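You operate a simulated robot arm through the tools that you are given. There is no shell and no other tool.

You run a simulated robot arm. Do the job below in one go: nothing can be reset, and whatever is moved stays where it is left.

TASK
Drain the green water from the bath and refill it to the band.
Fine: heater off before you drain, set to 35C again after; both valves shut, nothing spilt.
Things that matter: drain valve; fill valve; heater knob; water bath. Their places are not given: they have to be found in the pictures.

Only the result counts: the job must be done as asked and must still hold three seconds after the hand-in. Knocking over, shifting, dropping, spilling or breaking anything else fails it.

THE ROBOT
A 6-joint arm with a two-finger gripper, fixed in place. Base frame: the origin is at the foot of the arm, x ahead of it, y to its left, z up. Lengths are in cm, angles in degrees, forces in N, time in s.
Its first joint turns from -166.0 to 166.0 degrees. Payload 2.45 kg.
The TCP is the grasp point between the finger pads, 2 cm short of the fingertips. In the tool frame z runs along the fingers and y along their closing line. The gripper opens to 14 cm. The gripper's body begins 16.8 cm behind the TCP.
Orientation is told as [roll, pitch, yaw] about the base's x, y, z axes, in that order, counted from this pose: with the fingers straight down and closing along the base's y, the tool's x points along the base's -x, its y along +y and its z along -z.

THE INTERFACE
- The arm moves only by the tool jog_arm. Its argument "moves" is a list of rows, each an object of numbers (a shift or turn left out is 0, a gripper value left out holds the last): "dx", "dy", "dz": the shift along the tool's x, y, z in units of 30 mm (1.0 is 30 mm); "rx", "ry", "rz": the turn, a rotation vector about the tool's x, y, z in units of 6 degrees (1.0 is 6 degrees); "fingers": the opening, from 0 (shut) to 1 (fully open). In form: [{"dx": .., "dy": .., "dz": .., "rx": .., "ry": .., "rz": .., "fingers": ..}, ...]. A call has 1 to 20 rows; each row shifts and turns the commanded pose from where the row before left it, along the tool's axes as they then stand. A call with a number of a shift or a turn outside -1 to 1 is refused whole. Each row takes 0.2 s and may step no farther than 5 cm and 8.6 degrees from the row before; otherwise, or with a gripper value out of range, the whole call is refused. A pose out of reach is approached as far as the arm can. The call stops where the force on the tool passes 90 N (or 10 N more than at its start, if that is more) or the arm is blocked; 0.2 s more then pass. Each finger travels about 4.5 cm/s and halts on what it meets, pressing with about 23 N; the grip force reading is that of the motor and also rises with nothing between the fingers. The clock runs only during rows and for 0.2 s after the last one: add rows that do not move to give the fingers time. The reply holds the time, the measured pose of the TCP, the force on the tool along the base axes, the opening and the grip force, in the units named above and with some noise, with the torque about the TCP (base axes, N m) and any sound that the robot's microphone picked up, and new pictures: "pictures" is both (left out), scene, wrist or none.
- Cameras (640 x 400 px; columns grow to the right, rows downward): "scene" is fixed at [21.82, 64.54, 125.04]; the picture's right is [-0.29, -0.96, 0.00], its down [-0.36, 0.11, -0.93] and it looks along [0.89, -0.27, -0.38] (base axes); focal length 322 px, centre (320, 200). "wrist" rides on the gripper at [7.8, 1.1, -20.9] in the tool frame; the picture's right is [-0.14, 0.99, 0.00], its down [-0.92, -0.13, -0.37] and it looks along [-0.37, -0.05, 0.93] (tool axes); focal length 280 px, centre (320, 200).
- probe_pixels(camera, pixels): for up to 12 pixels [column, row] of the newest picture of that camera ("zoom" is the newest enlarged one), the place [x, y, z] in the base frame of the surface seen there, good to about 0.3 cm, but the place of the scene camera against the robot may be out by one fixed shift of up to 2.5 cm in any direction. The clock stands still meanwhile.
- zoom(camera, box): a new picture of the part [left, top, right, bottom] of that camera's present view, enlarged. The clock stands still meanwhile.
- finish_job(): hands the job in; it is judged then, once.

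Unless the task says otherwise, let go and move clear before handing in.

The tools are called after "Request:" by a JSON object that holds its "op" and its "data". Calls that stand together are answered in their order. jog_arm: Moves the arm, as the interface text tells. Its arguments: {"type":"object","properties":{"moves":{"type":"array","items":{"type":"object","properties":{"dx":{"type":"number"},"dy":{"type":"number"},"dz":{"type":"number"},"rx":{"type":"number"},"ry":{"type":"number"},"rz":{"type":"number"},"fingers":{"type":"number"}}}},"pictures":{"type":"string","enum":["both","scene","wrist","none"]}},"required":["moves"]} The other tools are called the same way: probe_pixels (camera, pixels) gives the place of the surface under pixels of a picture; zoom (camera, box) takes an enlarged picture of a part of a camera's view; finish_job () hands the job in.

At the start:

```text
time: 0.0
eef_pos: [68.64, 5.85, 116.31]
orientation: [0.0, -0.1, 0.1]
ft_force: [0.2, -0.3, -0.5]
torque: [0.03, 0.05, -0.01]
finger_gap: 13.98
finger_force: 0.0
```

scene: 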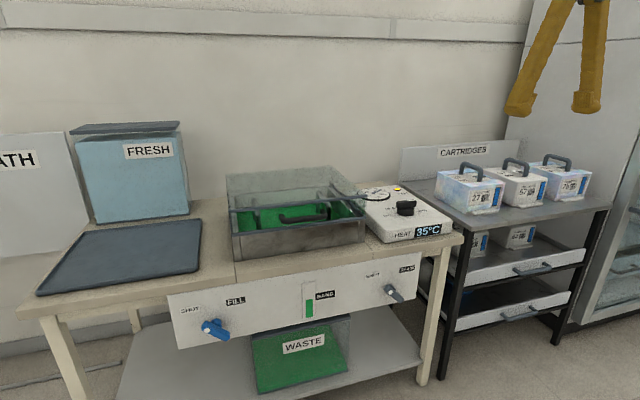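
wrist: 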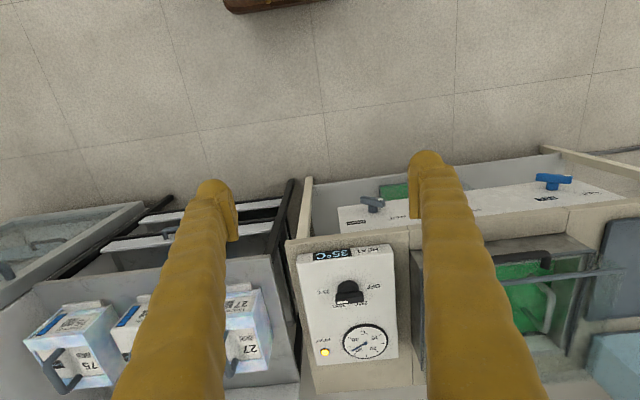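

The scene shows the bath with green water near (295,215), the heater box with a black knob at (405,207), a blue fill handle at (215,328) and a grey drain handle at (393,293). I'll zoom in on each of these before moving.

Request:
{"op": "zoom", "data": {"camera": "scene", "box": [340, 170, 480, 258]}}

Request:
{"op": "zoom", "data": {"camera": "scene", "box": [160, 250, 440, 400]}}

Request:
{"op": "zoom", "data": {"camera": "wrist", "box": [280, 140, 640, 365]}}

Request:
{"op": "probe_pixels", "data": {"camera": "scene", "pixels": [[405, 207], [393, 293], [215, 328], [400, 222], [310, 300], [240, 310], [370, 285], [295, 252], [275, 220], [300, 218], [390, 235], [440, 232]]}}

Request:
{"op": "probe_pixels", "data": {"camera": "wrist", "pixels": [[349, 290], [373, 204], [553, 181], [320, 320], [365, 342], [350, 215], [480, 200]]}}

```text
4.55 times, centred on (410, 214) of scene
```

zoom: 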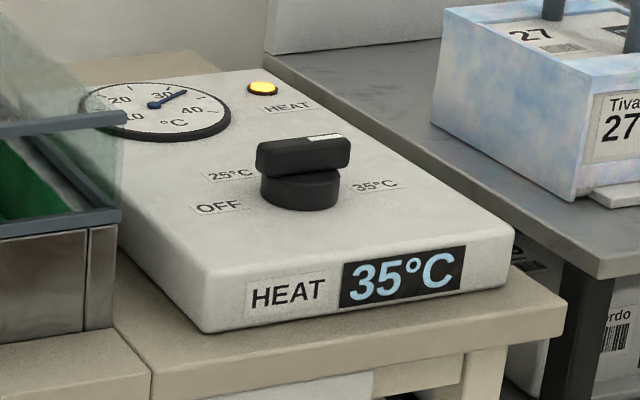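

```text
2.29 times, centred on (300, 325) of scene
```

zoom: 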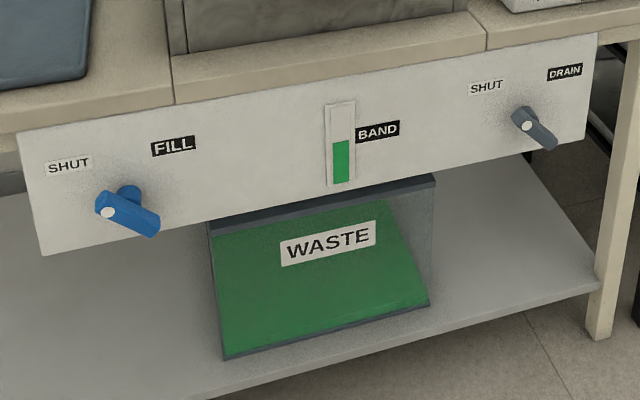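

```text
1.78 times, centred on (460, 252) of wrist
```

zoom: 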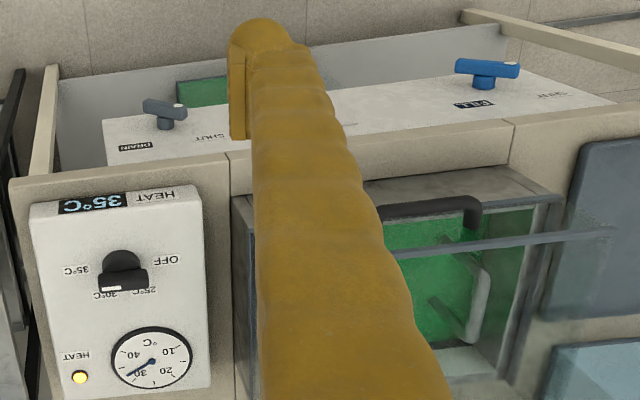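

```text
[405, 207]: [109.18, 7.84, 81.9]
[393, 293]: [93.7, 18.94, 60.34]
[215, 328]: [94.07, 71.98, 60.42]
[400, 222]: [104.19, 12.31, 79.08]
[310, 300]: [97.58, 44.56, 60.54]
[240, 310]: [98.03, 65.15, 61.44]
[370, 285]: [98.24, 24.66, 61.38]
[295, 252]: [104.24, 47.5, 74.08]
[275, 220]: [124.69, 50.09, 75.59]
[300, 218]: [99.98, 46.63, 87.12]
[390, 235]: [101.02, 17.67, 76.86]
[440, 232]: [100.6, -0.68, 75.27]
```

```text
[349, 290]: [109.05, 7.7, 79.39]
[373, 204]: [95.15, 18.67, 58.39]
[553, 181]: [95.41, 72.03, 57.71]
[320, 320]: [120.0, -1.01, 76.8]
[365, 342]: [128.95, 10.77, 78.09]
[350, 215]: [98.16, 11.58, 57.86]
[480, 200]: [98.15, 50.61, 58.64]
```

The heater reads 35°C, and both valve handles seem to have their white tips on the SHUT side. I'll look closer at the knob and both handles to get their exact geometry.

Request:
{"op": "zoom", "data": {"camera": "wrist", "box": [290, 235, 418, 315]}}

Request:
{"op": "zoom", "data": {"camera": "wrist", "box": [330, 170, 458, 250]}}

Request:
{"op": "zoom", "data": {"camera": "scene", "box": [165, 285, 261, 345]}}

Request:
{"op": "zoom", "data": {"camera": "scene", "box": [340, 250, 436, 310]}}

Request:
{"op": "zoom", "data": {"camera": "scene", "box": [240, 270, 368, 350]}}

Request:
{"op": "zoom", "data": {"camera": "scene", "box": [215, 160, 375, 260]}}

```text
5.00 times, centred on (354, 275) of wrist
```

zoom: 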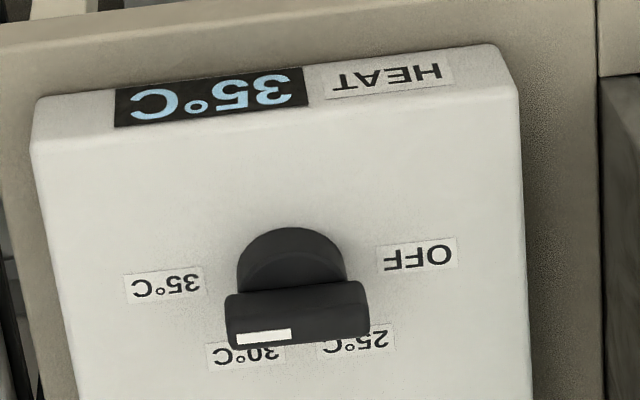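

```text
5.00 times, centred on (394, 210) of wrist
```

zoom: 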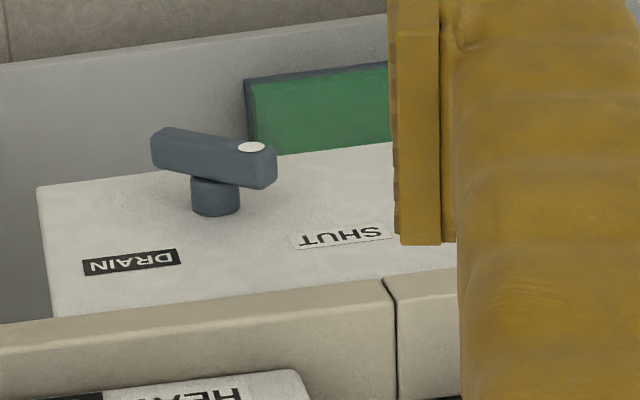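

```text
6.67 times, centred on (213, 315) of scene
```

zoom: 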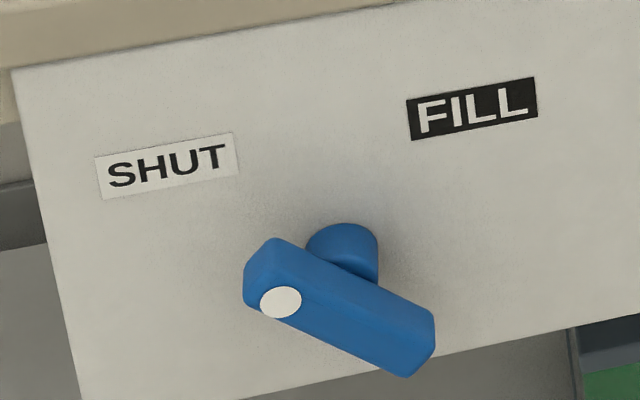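

```text
6.67 times, centred on (388, 280) of scene
```

zoom: 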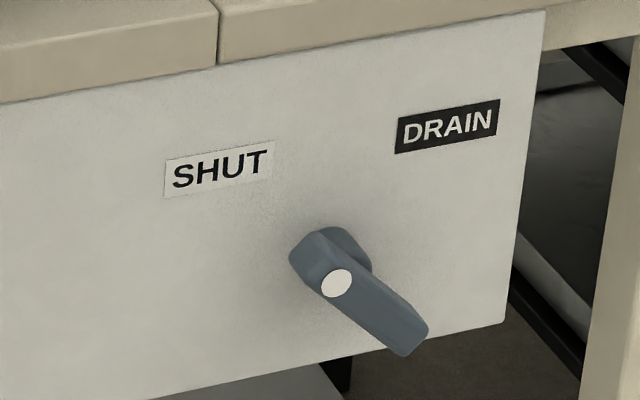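

```text
5.00 times, centred on (304, 310) of scene
```

zoom: 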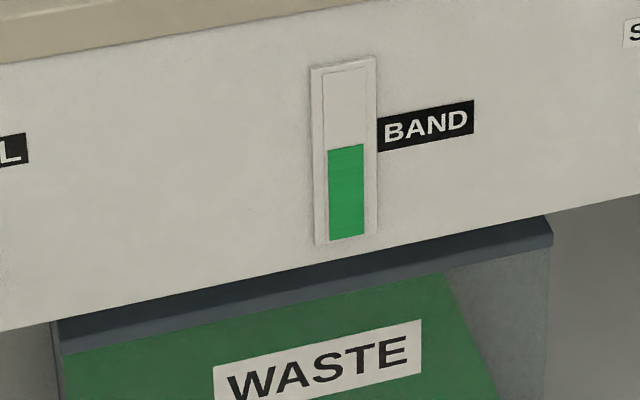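

```text
4.00 times, centred on (295, 210) of scene
```

zoom: 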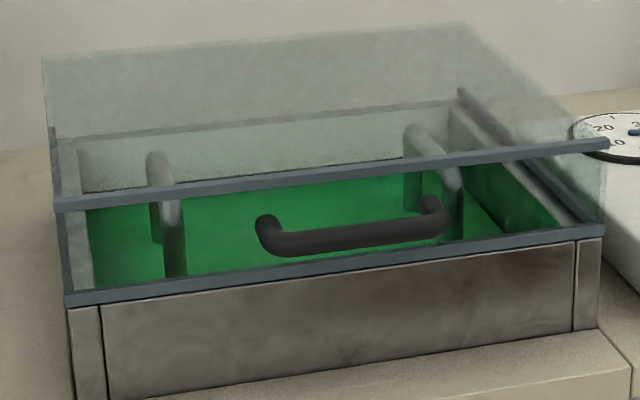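

The knob's white tip points away from the robot towards 35/30, and each handle's dotted end leans towards SHUT. I'll probe the labels, handle ends and gauge to get angles.

Request:
{"op": "probe_pixels", "data": {"camera": "scene", "pixels": [[190, 309.7], [235.8, 301.2], [207.1, 330.1], [226.5, 336.7], [218, 320], [373, 275.2], [407, 269], [390.4, 292.4], [400.7, 300.2], [309.2, 299.4], [309.4, 317.0], [309, 284.8]]}}

Request:
{"op": "probe_pixels", "data": {"camera": "scene", "pixels": [[325.4, 295.2], [300, 345], [270, 380], [330, 370], [340, 330], [275, 345], [410, 200.5], [398, 205], [413, 201], [391, 203], [423, 210], [388, 216]]}}

Request:
{"op": "zoom", "data": {"camera": "wrist", "box": [290, 235, 418, 315]}}

Request:
{"op": "probe_pixels", "data": {"camera": "zoom", "pixels": [[418, 256], [165, 286], [248, 356], [360, 345], [237, 310], [264, 338], [360, 300], [300, 310], [275, 240], [330, 330], [290, 245], [80, 70]]}}

Request:
{"op": "probe_pixels", "data": {"camera": "wrist", "pixels": [[380, 199.5], [363, 199], [373, 210.5], [346, 222.5], [399, 217], [382, 203], [364, 205], [373, 201], [537, 179], [568, 181], [553, 186], [541, 176]]}}

```text
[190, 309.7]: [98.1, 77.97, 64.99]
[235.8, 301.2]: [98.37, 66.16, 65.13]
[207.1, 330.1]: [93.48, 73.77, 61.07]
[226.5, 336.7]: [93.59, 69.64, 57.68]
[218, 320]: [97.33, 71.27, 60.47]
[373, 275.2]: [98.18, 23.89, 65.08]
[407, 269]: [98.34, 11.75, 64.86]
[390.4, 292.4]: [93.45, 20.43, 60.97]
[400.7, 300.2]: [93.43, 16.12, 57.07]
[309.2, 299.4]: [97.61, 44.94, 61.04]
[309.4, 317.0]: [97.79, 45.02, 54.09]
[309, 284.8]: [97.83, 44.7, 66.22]
```

```text
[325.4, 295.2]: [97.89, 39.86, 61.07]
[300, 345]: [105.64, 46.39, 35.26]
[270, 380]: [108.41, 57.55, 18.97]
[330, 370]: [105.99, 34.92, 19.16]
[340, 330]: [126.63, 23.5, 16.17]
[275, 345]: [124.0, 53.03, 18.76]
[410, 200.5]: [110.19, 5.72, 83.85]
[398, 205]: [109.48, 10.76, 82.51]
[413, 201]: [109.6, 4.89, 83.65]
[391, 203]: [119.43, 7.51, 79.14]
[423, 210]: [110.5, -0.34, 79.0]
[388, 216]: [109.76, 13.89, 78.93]
```

```text
5.00 times, centred on (354, 275) of wrist
```

zoom: 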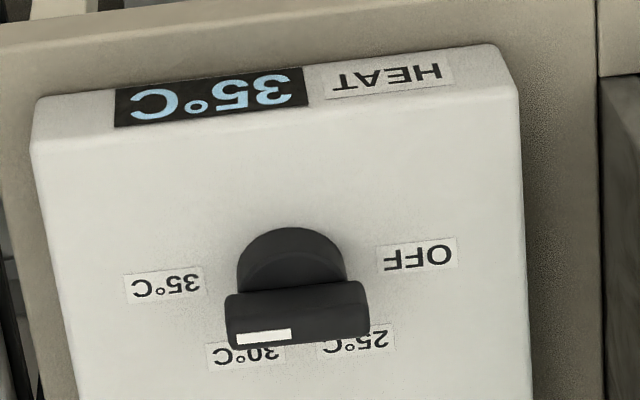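

```text
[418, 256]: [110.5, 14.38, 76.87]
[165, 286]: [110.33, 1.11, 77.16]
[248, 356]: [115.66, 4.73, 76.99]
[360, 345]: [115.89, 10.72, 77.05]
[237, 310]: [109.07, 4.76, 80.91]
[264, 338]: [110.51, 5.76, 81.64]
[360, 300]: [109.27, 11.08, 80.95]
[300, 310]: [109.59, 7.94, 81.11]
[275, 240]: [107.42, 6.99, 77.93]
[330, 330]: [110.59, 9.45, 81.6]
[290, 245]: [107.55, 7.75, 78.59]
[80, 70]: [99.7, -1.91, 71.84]
```

```text
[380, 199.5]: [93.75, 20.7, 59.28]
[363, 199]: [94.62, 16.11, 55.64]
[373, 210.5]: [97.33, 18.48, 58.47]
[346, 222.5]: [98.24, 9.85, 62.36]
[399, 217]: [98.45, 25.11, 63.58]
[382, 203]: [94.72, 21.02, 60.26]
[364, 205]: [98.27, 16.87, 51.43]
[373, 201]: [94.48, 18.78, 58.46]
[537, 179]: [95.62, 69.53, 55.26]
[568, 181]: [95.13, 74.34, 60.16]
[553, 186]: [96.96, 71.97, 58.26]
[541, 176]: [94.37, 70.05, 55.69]
```

Wrist probes put the knob axis near (110, 7.9) with its bar at about z 79–81.6. The scene camera reads about 2 cm too high in z. I'll check obstacles near the knob (lid rail ends, bath edge) before moving.

Request:
{"op": "probe_pixels", "data": {"camera": "scene", "pixels": [[229, 211], [366, 196], [232, 234], [364, 218], [228, 180], [330, 168], [300, 218], [285, 213], [382, 189], [398, 186], [364, 190], [340, 188]]}}

Request:
{"op": "zoom", "data": {"camera": "scene", "box": [300, 155, 460, 255]}}

Request:
{"op": "jog_arm", "data": {"moves": [{"ry": -1}, {"ry": -1}, {"ry": -1}, {"ry": -1}, {"ry": -1}]}}

```text
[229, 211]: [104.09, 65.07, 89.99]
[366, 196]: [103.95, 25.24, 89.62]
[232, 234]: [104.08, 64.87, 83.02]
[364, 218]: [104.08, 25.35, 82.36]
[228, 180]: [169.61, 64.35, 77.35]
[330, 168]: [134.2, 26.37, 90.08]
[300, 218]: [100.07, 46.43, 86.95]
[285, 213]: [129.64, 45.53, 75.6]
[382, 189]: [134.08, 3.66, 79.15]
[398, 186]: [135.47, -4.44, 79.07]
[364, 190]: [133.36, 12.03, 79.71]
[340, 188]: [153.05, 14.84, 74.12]
```

```text
4.00 times, centred on (380, 205) of scene
```

zoom: 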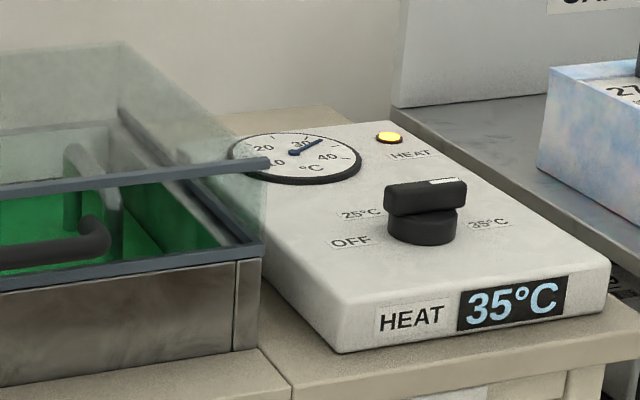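

```text
time: 1.2
eef_pos: [68.63, 5.77, 116.07]
orientation: [0.0, -30.0, 0.0]
ft_force: [-0.3, 0.2, 0.1]
torque: [-0.03, -0.01, 0.03]
finger_gap: 14.02
finger_force: 0.1
```

scene: 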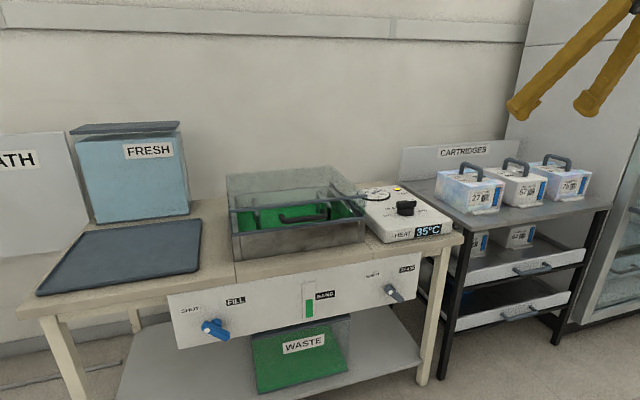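
wrist: 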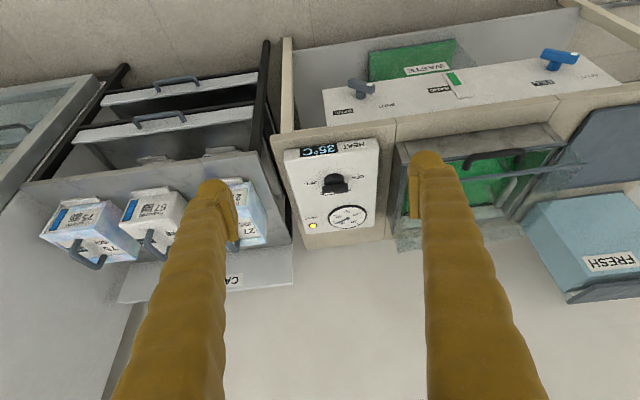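

The tilt works (pitch -30, fingers pointing forward). Next I'll spin the tool +90° in free air, so the fingers close across the knob's bar, which lies along y, and so I can check the wrist's range.

Request:
{"op": "jog_arm", "data": {"moves": [{"rz": 1}, {"rz": 1}, {"rz": 1}, {"rz": 1}, {"rz": 1}, {"rz": 1}, {"rz": 1}, {"rz": 1}, {"rz": 1}, {"rz": 1}, {"rz": 1}, {"rz": 1}, {"rz": 1}, {"rz": 1}, {"rz": 1}]}}

```text
time: 4.4
eef_pos: [68.7, 5.81, 116.22]
orientation: [30.0, 0.1, -90.2]
ft_force: [0.2, -0.2, -0.2]
torque: [-0.01, -0.01, 0.0]
finger_gap: 14.0
finger_force: 0.1
```

scene: 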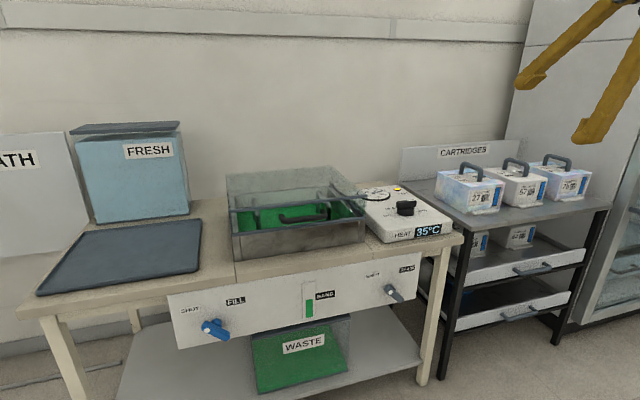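
wrist: 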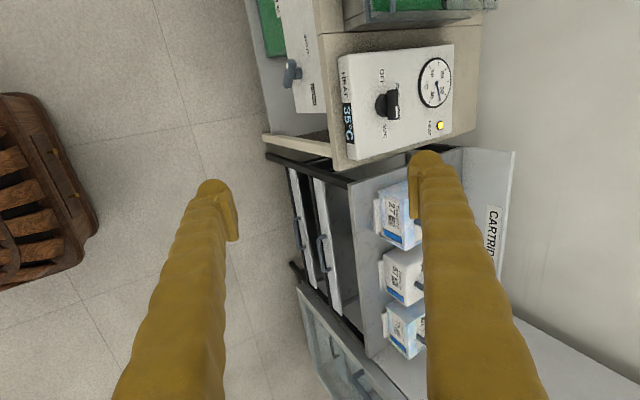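

The spin worked and the knob is now visible at wrist (390,103). Next I'll fly to a point about 8 cm above the knob with a smaller gap, to see whether the arm reaches there at 30° tilt.

Request:
{"op": "jog_arm", "data": {"moves": [{"dx": 0.047, "dy": 0.5, "dz": 0.956, "fingers": 0.36}, {"dx": 0.047, "dy": 0.5, "dz": 0.956}, {"dx": 0.047, "dy": 0.5, "dz": 0.956}, {"dx": 0.047, "dy": 0.5, "dz": 0.956}, {"dx": 0.047, "dy": 0.5, "dz": 0.956}, {"dx": 0.047, "dy": 0.5, "dz": 0.956}, {"dx": 0.047, "dy": 0.5, "dz": 0.956}, {"dx": 0.047, "dy": 0.5, "dz": 0.956}, {"dx": 0.047, "dy": 0.5, "dz": 0.956}, {"dx": 0.047, "dy": 0.5, "dz": 0.956}, {"dx": 0.047, "dy": 0.5, "dz": 0.956}, {"dx": 0.047, "dy": 0.5, "dz": 0.956}, {"dx": 0.047, "dy": 0.5, "dz": 0.956}, {"dx": 0.047, "dy": 0.5, "dz": 0.956}, {"dx": 0.047, "dy": 0.5, "dz": 0.956}]}}

```text
time: 7.6
eef_pos: [109.57, 7.91, 90.22]
orientation: [30.1, 0.0, -90.0]
ft_force: [1.1, -0.1, 0.3]
torque: [0.02, 0.04, -0.02]
finger_gap: 5.03
finger_force: 0.1
```

scene: 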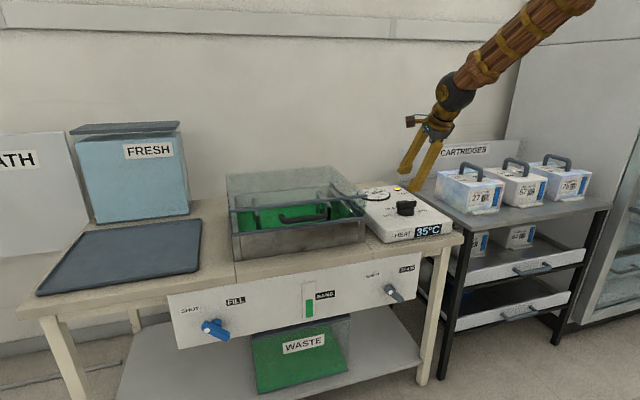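
wrist: 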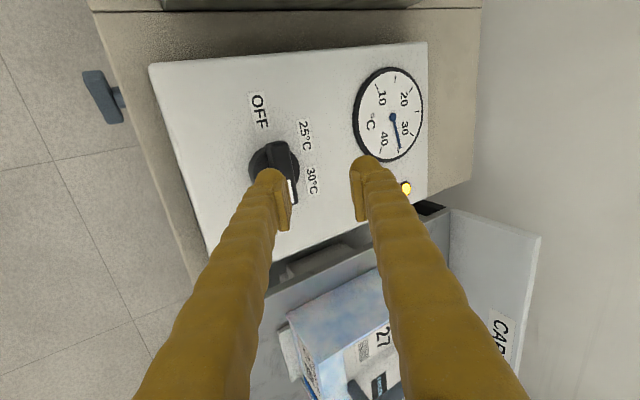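

The TCP reached (109.6, 7.9, 90.2) with no trouble. I'll now make the tool more upright in place to see how near to vertical it can be at this distance.

Request:
{"op": "jog_arm", "data": {"moves": [{"rx": 1}, {"rx": 1}, {"rx": 1}], "pictures": "none"}}

Request:
{"op": "jog_arm", "data": {"moves": [{"rx": 1}, {"rx": 1}]}}

```text
time: 8.4
eef_pos: [109.7, 7.93, 90.29]
orientation: [12.0, -0.1, -90.1]
ft_force: [-0.2, 0.0, 0.2]
torque: [0.01, 0.02, 0.03]
finger_gap: 5.05
finger_force: 0.0
```

```text
time: 9.0
eef_pos: [109.55, 7.84, 90.24]
orientation: [0.0, 0.0, -90.0]
ft_force: [-0.2, 0.2, 0.2]
torque: [0.0, -0.02, 0.03]
finger_gap: 5.02
finger_force: 0.0
```

scene: 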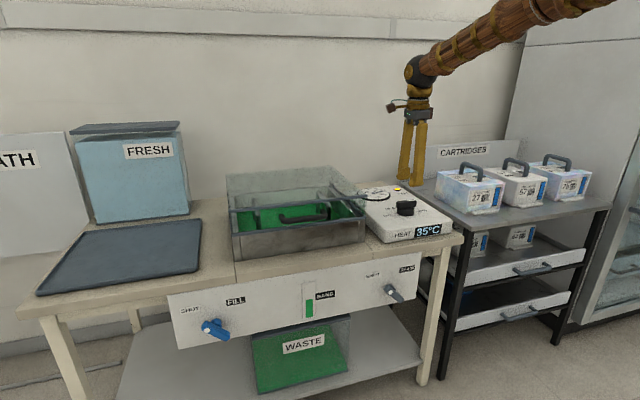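
wrist: 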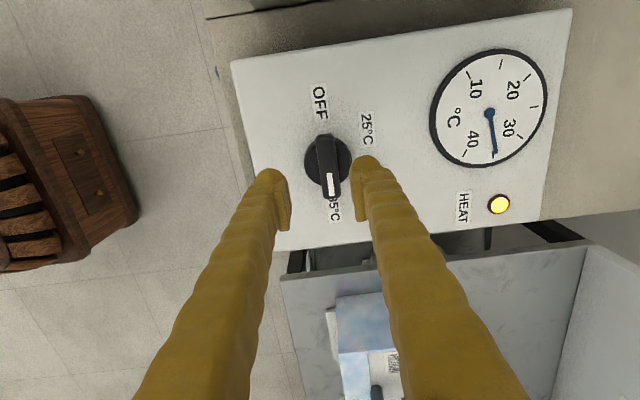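

The tool reaches fully vertical here, with the knob at wrist (328,165). I'll probe the knob precisely with the wrist camera before descending.

Request:
{"op": "zoom", "data": {"camera": "wrist", "box": [270, 75, 398, 235]}}

Request:
{"op": "probe_pixels", "data": {"camera": "wrist", "pixels": [[330, 185], [326, 145], [321, 165], [336, 165], [312, 158], [345, 155], [328, 165], [324, 138], [331, 195], [320, 104], [366, 128], [335, 210]]}}

```text
2.50 times, centred on (334, 155) of wrist
```

zoom: 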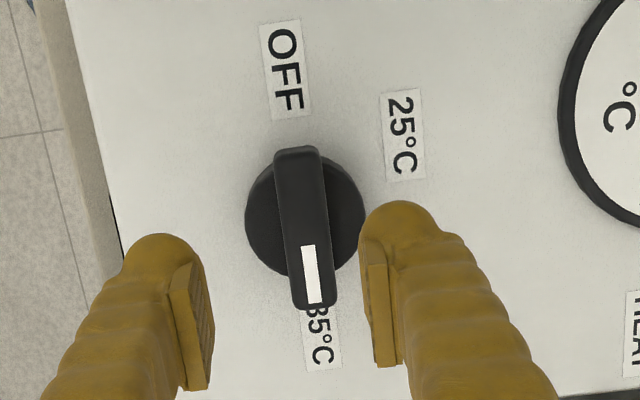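

```text
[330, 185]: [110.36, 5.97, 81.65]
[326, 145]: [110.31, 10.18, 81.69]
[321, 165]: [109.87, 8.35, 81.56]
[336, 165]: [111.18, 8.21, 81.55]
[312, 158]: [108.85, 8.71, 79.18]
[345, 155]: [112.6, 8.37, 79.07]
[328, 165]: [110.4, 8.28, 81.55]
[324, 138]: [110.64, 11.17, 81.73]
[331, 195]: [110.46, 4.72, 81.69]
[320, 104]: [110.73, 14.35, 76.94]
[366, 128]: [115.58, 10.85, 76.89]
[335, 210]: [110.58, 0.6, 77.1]
```

The bar is centred at (110.4, 7.95), with its top at z 81.65 and the base disc top at 79.15. I'll centre over it, lower until the tips are just above the disc, then close on the bar.

Request:
{"op": "jog_arm", "data": {"moves": [{"dy": 0.28, "dx": 0.03}, {"dz": 0.8}, {"dz": 0.8}, {"dz": 0.8}, {"dz": 0.52}]}}

```text
time: 10.2
eef_pos: [110.64, 8.15, 81.51]
orientation: [0.0, 0.0, -90.1]
ft_force: [0.7, -0.8, 0.8]
torque: [-0.01, 0.02, 0.0]
finger_gap: 5.01
finger_force: 0.0
```

scene: 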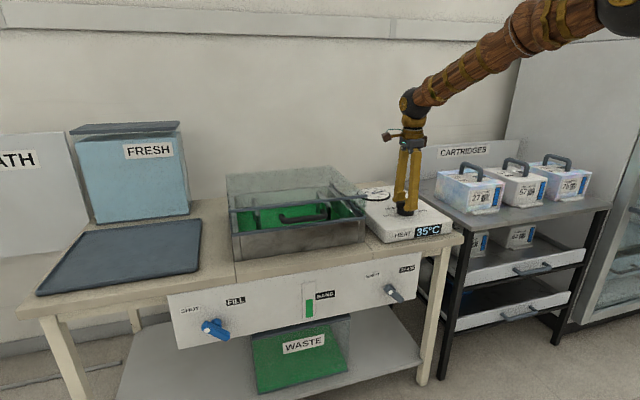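
wrist: 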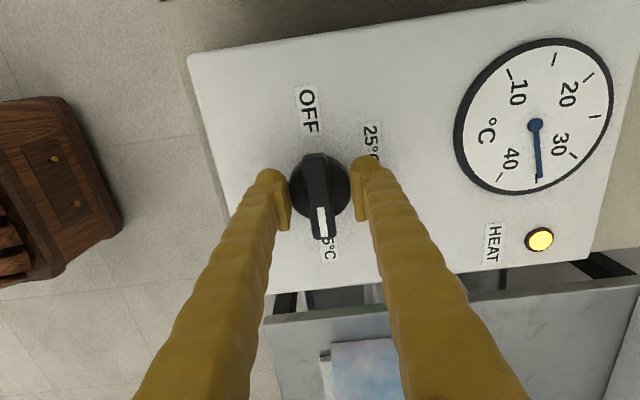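

The fingers straddle the bar (wrist (320,195)) and nothing is touching. I'll close on it.

Request:
{"op": "jog_arm", "data": {"moves": [{"fingers": 0}, {}, {}, {}]}}

```text
time: 11.2
eef_pos: [110.46, 8.07, 81.44]
orientation: [-0.1, 0.0, -90.0]
ft_force: [-28.3, -1.2, 4.3]
torque: [-0.02, 0.31, -0.06]
finger_gap: 2.02
finger_force: 44.5
```

scene: 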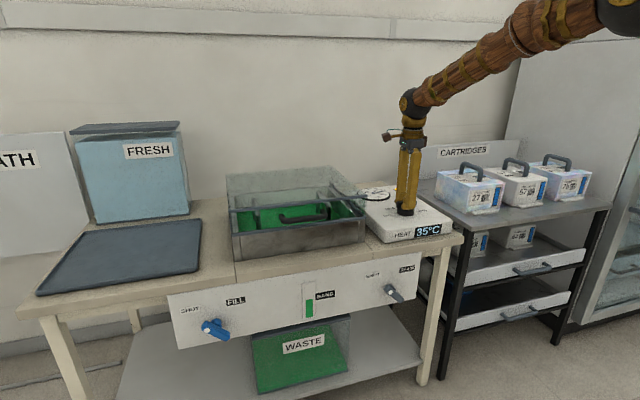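
wrist: 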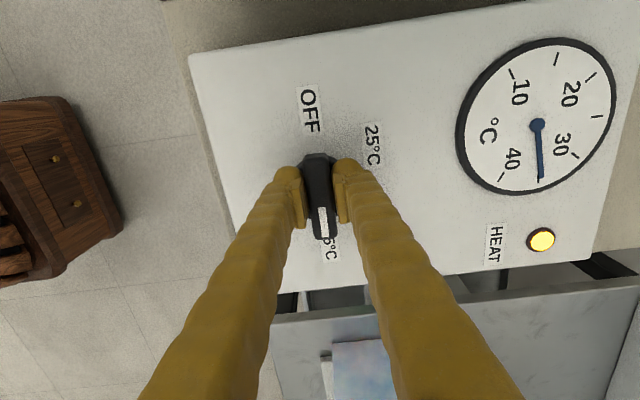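

The grip is on (gap 2.02), with a -28 N side force because I'm about 2 mm off-centre. I'll nudge back by that amount and recheck before turning.

Request:
{"op": "jog_arm", "data": {"moves": [{"dy": -0.05}, {}], "pictures": "none"}}

```text
time: 11.8
eef_pos: [110.43, 7.98, 81.49]
orientation: [0.2, 0.0, -90.1]
ft_force: [5.1, -3.2, 2.0]
torque: [-0.06, -0.07, 0.05]
finger_gap: 1.99
finger_force: 45.1
```

The side force has dropped to 5 N. Next I'll turn counter-clockwise (as seen from above) by 30° and check the response.

Request:
{"op": "jog_arm", "data": {"moves": [{"rz": -1}, {"rz": -1}, {"rz": -1}, {"rz": -1}, {"rz": -1}]}}

```text
time: 13.0
eef_pos: [110.31, 8.03, 81.54]
orientation: [-0.1, 0.0, -60.0]
ft_force: [-23.6, -4.5, 13.4]
torque: [-0.27, 0.13, -0.13]
finger_gap: 1.99
finger_force: 44.4
```

scene: 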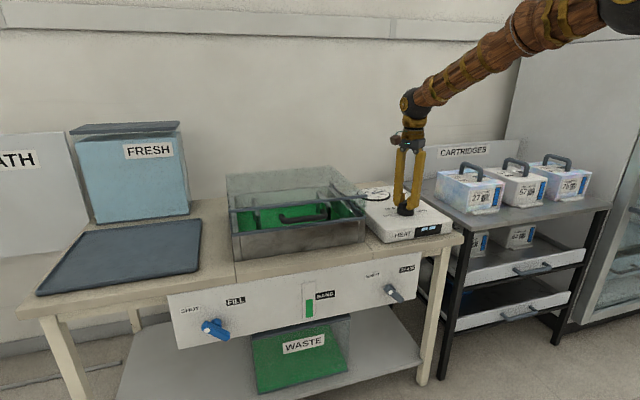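
wrist: 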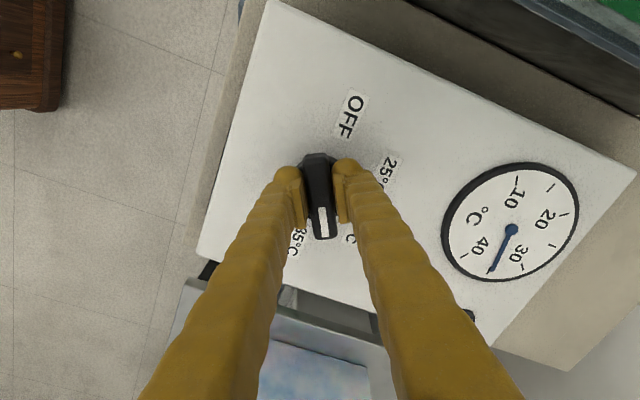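

The knob turns cleanly and its display has gone to dashes between marks. I'll trim about 1.5 mm towards the robot and continue turning.

Request:
{"op": "jog_arm", "data": {"moves": [{"dx": 0.025, "dy": -0.043}, {"rz": -1}, {"rz": -1}, {"rz": -1}, {"rz": -1}, {"rz": -1}], "pictures": "none"}}

Request:
{"op": "jog_arm", "data": {"moves": [{"rz": -1}, {"rz": -1}, {"rz": -1}, {"rz": -1}, {"rz": -1}]}}

```text
time: 14.4
eef_pos: [110.0, 7.88, 81.41]
orientation: [0.0, 0.1, -30.0]
ft_force: [-48.5, -43.2, 19.0]
torque: [-0.37, 0.72, -0.36]
finger_gap: 2.0
finger_force: 45.2
```

```text
time: 15.0
eef_pos: [109.97, 7.8, 81.39]
orientation: [-0.1, 0.1, -19.3]
ft_force: [-9.5, -6.5, 7.7]
torque: [-0.08, 0.07, -0.04]
finger_gap: 1.98
finger_force: 44.3
stopped in row 3: the force on the tool passed its limit at 92 N (the readings are from after the stop); the commanded pose is now the measured one
```

scene: 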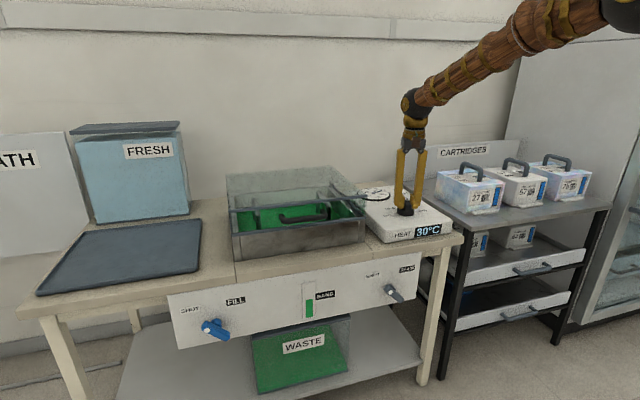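
wrist: 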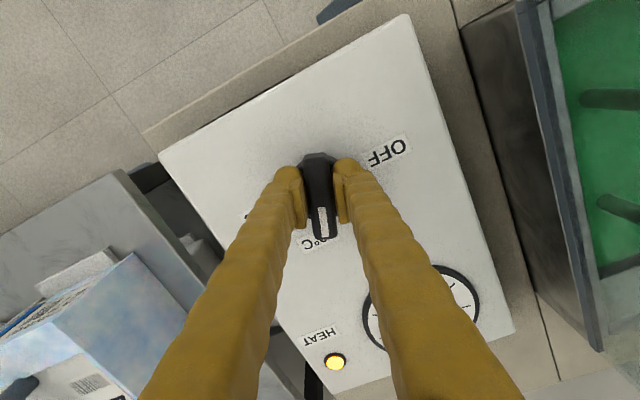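

The display reads 30°C. The force trip came from gripping about 0.45 cm off the knob's axis, which works out to roughly (110.4, 7.5). I'll continue the turn, adding the small arc shift so the TCP orbits that axis.

Request:
{"op": "jog_arm", "data": {"moves": [{"rz": -1, "dy": -0.0157}, {"rz": -1, "dy": -0.0157}, {"rz": -1, "dy": -0.0157}, {"rz": -1, "dy": -0.0157}], "pictures": "none"}}

```text
time: 16.0
eef_pos: [109.96, 7.45, 81.37]
orientation: [-0.2, 0.2, 4.8]
ft_force: [-14.1, -8.7, 4.6]
torque: [-0.11, 0.21, -0.05]
finger_gap: 2.01
finger_force: 44.6
```

Forces are steady and low, so I'll continue with a small trim.

Request:
{"op": "jog_arm", "data": {"moves": [{"rz": -1, "dy": -0.0157, "dx": 0.015}, {"rz": -1, "dy": -0.0157}, {"rz": -1, "dy": -0.0157}, {"rz": -1, "dy": -0.0157}, {"rz": -1, "dy": -0.0157}]}}

```text
time: 17.2
eef_pos: [110.0, 7.15, 81.48]
orientation: [0.0, 0.2, 34.7]
ft_force: [2.5, -25.4, 3.6]
torque: [-0.34, 0.07, -0.15]
finger_gap: 2.01
finger_force: 45.0
```

scene: 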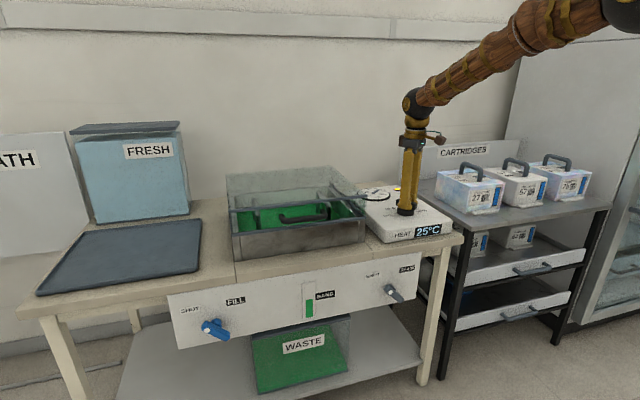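
wrist: 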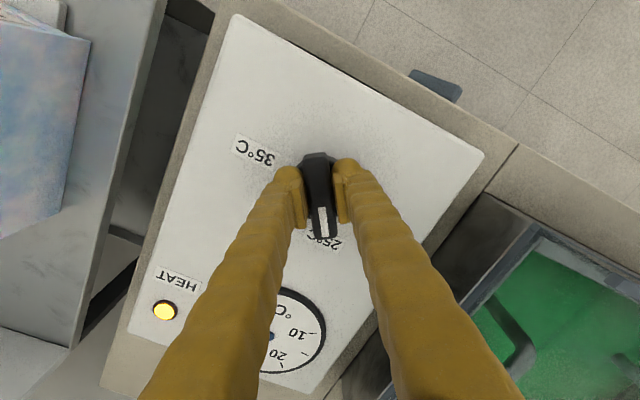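

The display reads 25°C. I'll turn on towards OFF, trimming 1 mm in -y.

Request:
{"op": "jog_arm", "data": {"moves": [{"rz": -1, "dy": -0.043, "dx": 0.019}, {"rz": -1, "dy": -0.0157}, {"rz": -1, "dy": -0.0157}, {"rz": -1, "dy": -0.0157}, {"rz": -1, "dy": -0.0157}], "pictures": "none"}}

Request:
{"op": "jog_arm", "data": {"moves": [{"rz": -1, "dy": -0.0157}, {"rz": -1, "dy": -0.0157}, {"rz": -1, "dy": -0.0157}, {"rz": -1, "dy": -0.0157}]}}

```text
time: 18.4
eef_pos: [110.19, 6.96, 81.37]
orientation: [-0.1, 0.0, 64.7]
ft_force: [41.4, -20.5, -0.6]
torque: [-0.22, -0.43, -0.22]
finger_gap: 1.99
finger_force: 45.4
```

```text
time: 19.4
eef_pos: [110.49, 6.93, 81.38]
orientation: [0.1, 0.1, 88.9]
ft_force: [60.4, -9.6, -2.4]
torque: [-0.3, -0.59, -0.32]
finger_gap: 1.99
finger_force: 45.0
```

scene: 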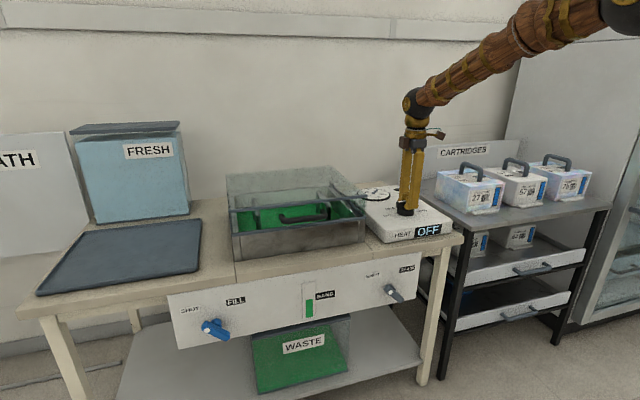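
wrist: 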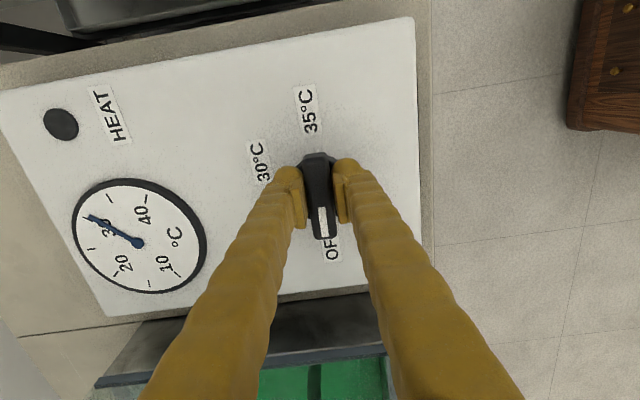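

The display shows OFF and the lamp is dark. I'll relieve the +60 N side force, open the fingers and lift straight up.

Request:
{"op": "jog_arm", "data": {"moves": [{"dy": -0.05}, {"dy": -0.05}, {"fingers": 0.35}, {}, {}, {"dz": -1}, {"dz": -1}, {"dz": -1}, {"dz": -1}]}}

```text
time: 21.4
eef_pos: [110.99, 6.78, 93.55]
orientation: [0.3, 0.0, 88.7]
ft_force: [0.7, -0.3, -0.3]
torque: [0.02, -0.01, -0.01]
finger_gap: 4.89
finger_force: 0.0
```

scene: 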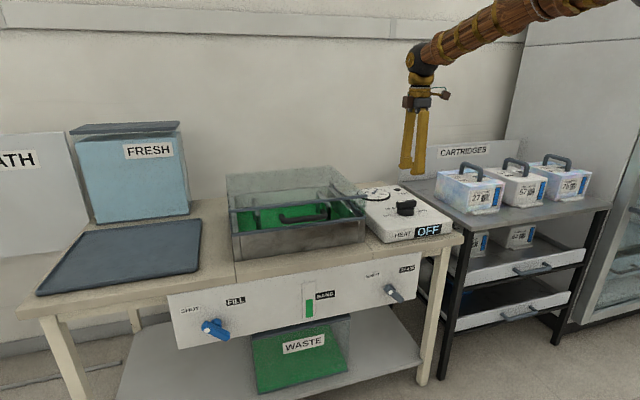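
wrist: 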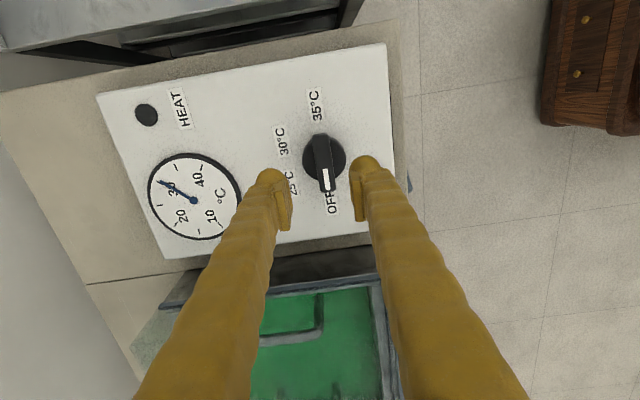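

OFF is confirmed with the hand clear. Next I'll retreat towards the robot, line up in y with the drain valve (y≈18.4) and start unwinding the spin.

Request:
{"op": "jog_arm", "data": {"moves": [{"dy": 0.97, "dx": -0.39}, {"dy": 0.97, "dx": -0.39}, {"dy": 0.97, "dx": -0.39}, {"dy": 0.97, "dx": -0.39}, {"dy": 0.97, "dx": -0.39}, {"dy": 0.97, "dx": -0.39}, {"dy": 0.97, "dx": -0.39}, {"dy": 0.97, "dx": -0.39}, {"dy": 0.97, "dx": -0.39}, {"dy": 0.97, "dx": -0.39}, {"rz": 1}, {"rz": 1}, {"rz": 1}, {"rz": 1}, {"rz": 1}, {"rz": 1}, {"rz": 1}, {"rz": 1}], "pictures": "none"}}

Request:
{"op": "jog_arm", "data": {"moves": [{"rz": 1}, {"rz": 1}, {"rz": 1}, {"rz": 1}, {"rz": 1}, {"rz": 1}, {"rz": 0.78}, {"ry": -1}, {"ry": -1}, {"ry": -1}, {"ry": -1}, {"ry": -1}, {"ry": -1}, {"ry": -1}]}}

```text
time: 25.2
eef_pos: [81.89, 19.3, 93.42]
orientation: [0.0, 0.2, 40.5]
ft_force: [-0.4, -0.3, 0.3]
torque: [0.0, -0.02, -0.01]
finger_gap: 4.88
finger_force: 0.0
```

```text
time: 28.2
eef_pos: [81.45, 18.91, 93.1]
orientation: [1.6, -38.7, -3.8]
ft_force: [1.9, -0.2, 1.2]
torque: [-0.09, 0.3, 0.02]
finger_gap: 4.9
finger_force: 0.0
out of reach, approached as far as the arm can: row 14
```

scene: 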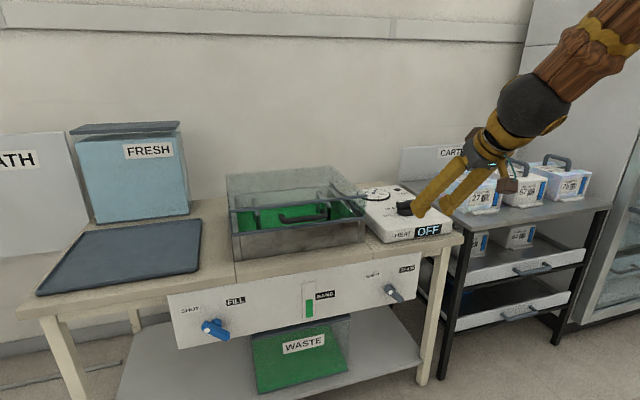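
wrist: 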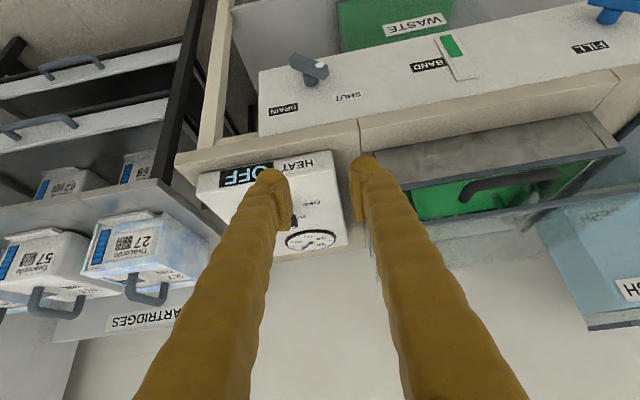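

The arm hit a limit at about 40° tilt at this spot. I'll back the tilt off to about 30°, go lower in front of the panel, and test whether a flatter tool angle is reachable there.

Request:
{"op": "jog_arm", "data": {"moves": [{"ry": 1}, {"ry": 1}, {"dx": 0.52, "dz": 0.9}, {"dx": 0.52, "dz": 0.9}, {"dx": 0.52, "dz": 0.9}, {"dx": 0.52, "dz": 0.9}, {"dx": 0.52, "dz": 0.9}, {"dx": 0.52, "dz": 0.9}, {"dx": 0.52, "dz": 0.9}, {"dx": 0.52, "dz": 0.9}, {"dx": 0.52, "dz": 0.9}]}}

```text
time: 30.6
eef_pos: [83.43, 18.15, 65.32]
orientation: [-1.0, -32.8, 0.0]
ft_force: [-0.1, -0.1, 0.0]
torque: [0.03, 0.01, -0.01]
finger_gap: 4.91
finger_force: 0.0
out of reach, approached as far as the arm can: row 2
```

scene: 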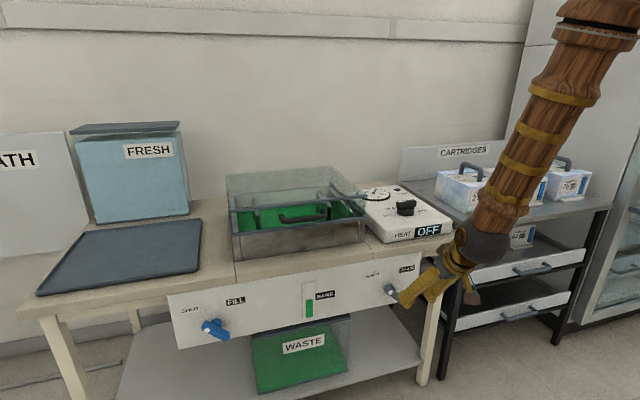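
wrist: 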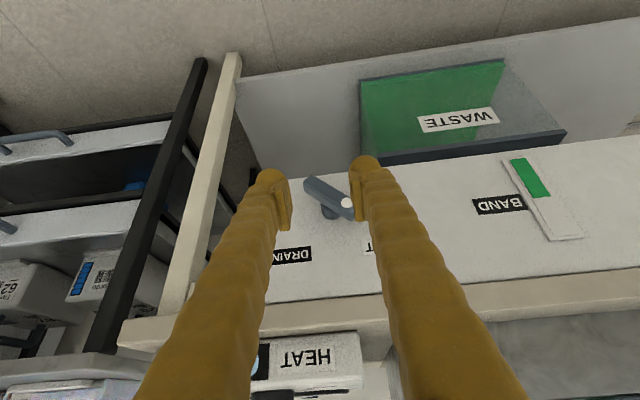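

Here the wrist has passed its straightened configuration, so the earlier limit was probably a singularity. I'll try tilting flatter at this spot.

Request:
{"op": "jog_arm", "data": {"moves": [{"ry": -1}, {"ry": -1}, {"ry": -1}, {"ry": -1}, {"ry": -1}]}}

```text
time: 31.8
eef_pos: [87.28, 20.36, 69.47]
orientation: [-10.6, -61.0, 8.1]
ft_force: [-0.1, -0.2, 0.2]
torque: [-0.02, 0.01, -0.02]
finger_gap: 4.9
finger_force: 0.0
out of reach, approached as far as the arm can: row 2, 3, 4, 5
```

scene: 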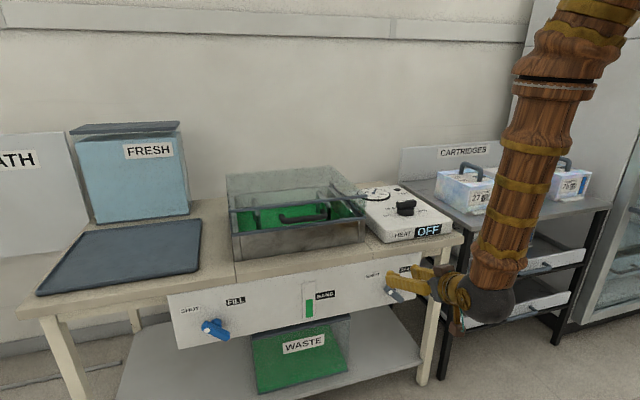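
wrist: 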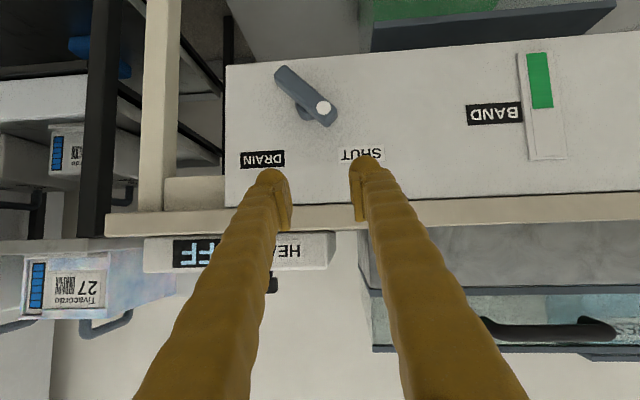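

The tilt now reads 61°, but the position drifted, probably because the arm is folded too tightly at this height. I'll go down about 12 cm, to the valve's height, which should unfold it.

Request:
{"op": "jog_arm", "data": {"moves": [{"dx": 0.87, "dz": 0.4}, {"dx": 0.87, "dz": 0.4}, {"dx": 0.87, "dz": 0.4}, {"dx": 0.87, "dz": 0.4}]}}

```text
time: 32.8
eef_pos: [90.88, 21.63, 61.31]
orientation: [-12.1, -60.6, 9.3]
ft_force: [-0.3, 0.2, 0.2]
torque: [0.01, 0.0, 0.01]
finger_gap: 4.9
finger_force: 0.0
out of reach, approached as far as the arm can: row 1, 2, 3, 4
```

scene: 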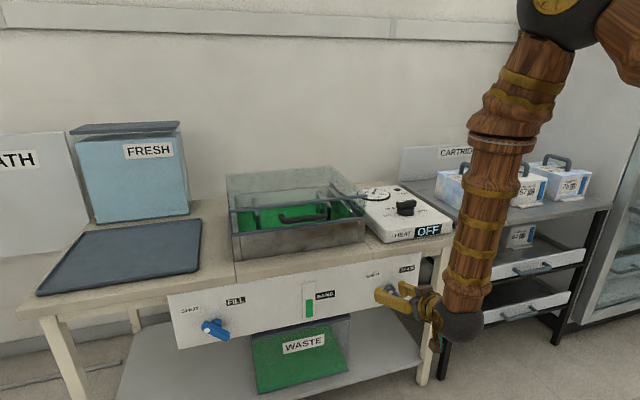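
wrist: 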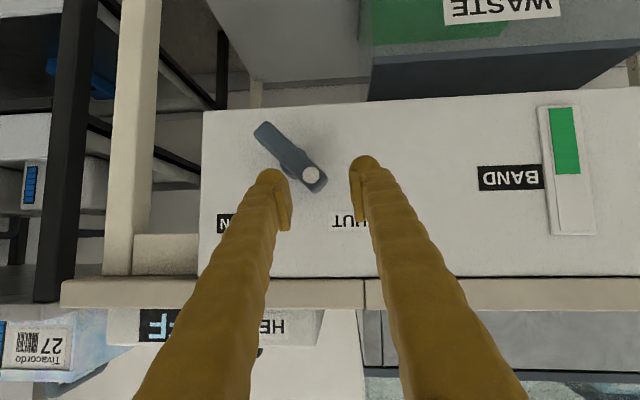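

The drift persists at 60°, so the wrist can't lie flat here. A steeper tool will do: the fingers can straddle the upper end of the valve bar from above, closing along y, and swing it sideways. I'll reduce the tilt first, clear of the bar.

Request:
{"op": "jog_arm", "data": {"moves": [{"ry": 1}, {"ry": 1}, {"ry": 1}, {"ry": 1}, {"ry": 1}, {"ry": 1}]}}

```text
time: 34.2
eef_pos: [91.09, 21.65, 61.35]
orientation: [-4.2, -25.7, 0.9]
ft_force: [-0.2, 0.1, 0.0]
torque: [0.03, -0.08, 0.0]
finger_gap: 4.92
finger_force: 0.0
```

scene: 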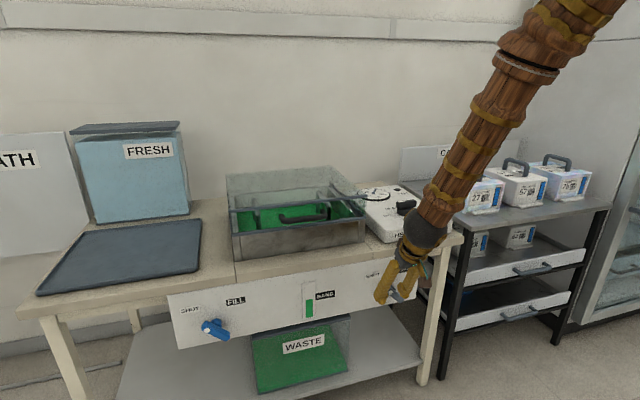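
wrist: 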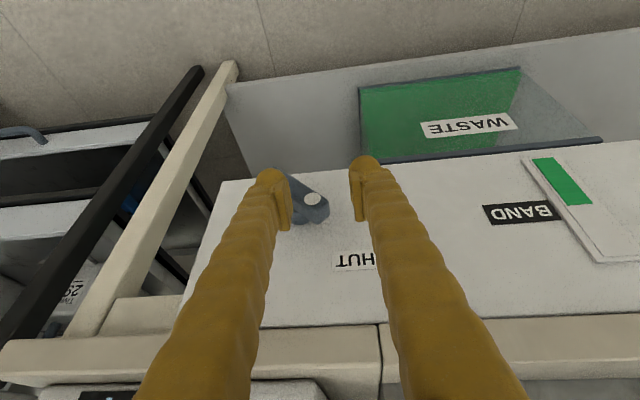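

The pose is clean again at 26° tilt. I'll lift 5 cm, straighten the 4° roll, and re-probe the drain handle with the wrist camera.

Request:
{"op": "jog_arm", "data": {"moves": [{"dx": -0.37, "dz": -0.75}, {"dx": -0.37, "dz": -0.75}, {"rx": -0.63, "rz": 0.3}]}}

Request:
{"op": "zoom", "data": {"camera": "wrist", "box": [230, 130, 390, 230]}}

```text
time: 35.0
eef_pos: [91.11, 21.88, 66.25]
orientation: [0.4, -25.7, -1.1]
ft_force: [0.2, 0.5, 1.0]
torque: [-0.04, 0.0, 0.01]
finger_gap: 4.9
finger_force: 0.1
```

scene: 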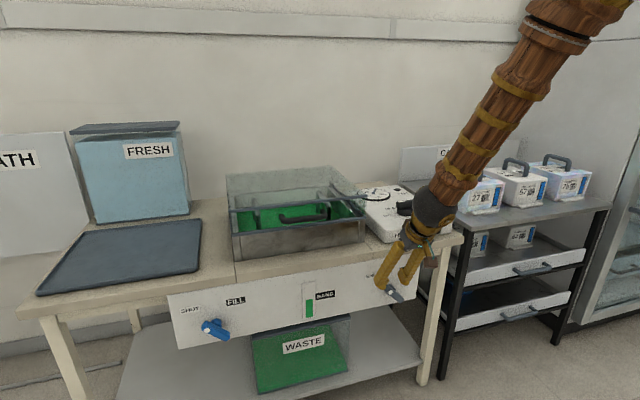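
wrist: 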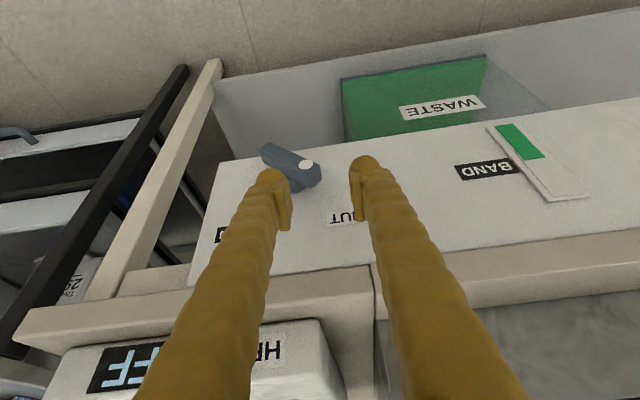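

```text
4.00 times, centred on (310, 180) of wrist
```

zoom: 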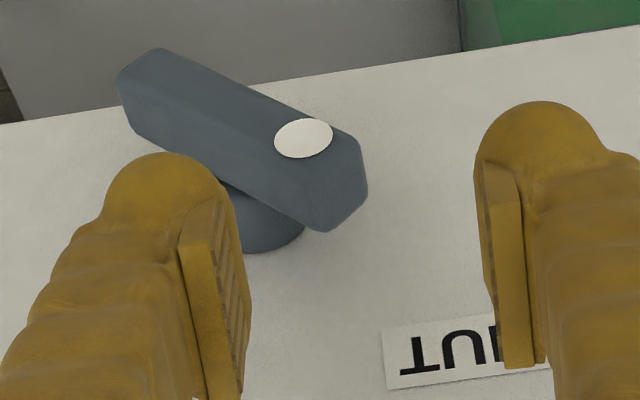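

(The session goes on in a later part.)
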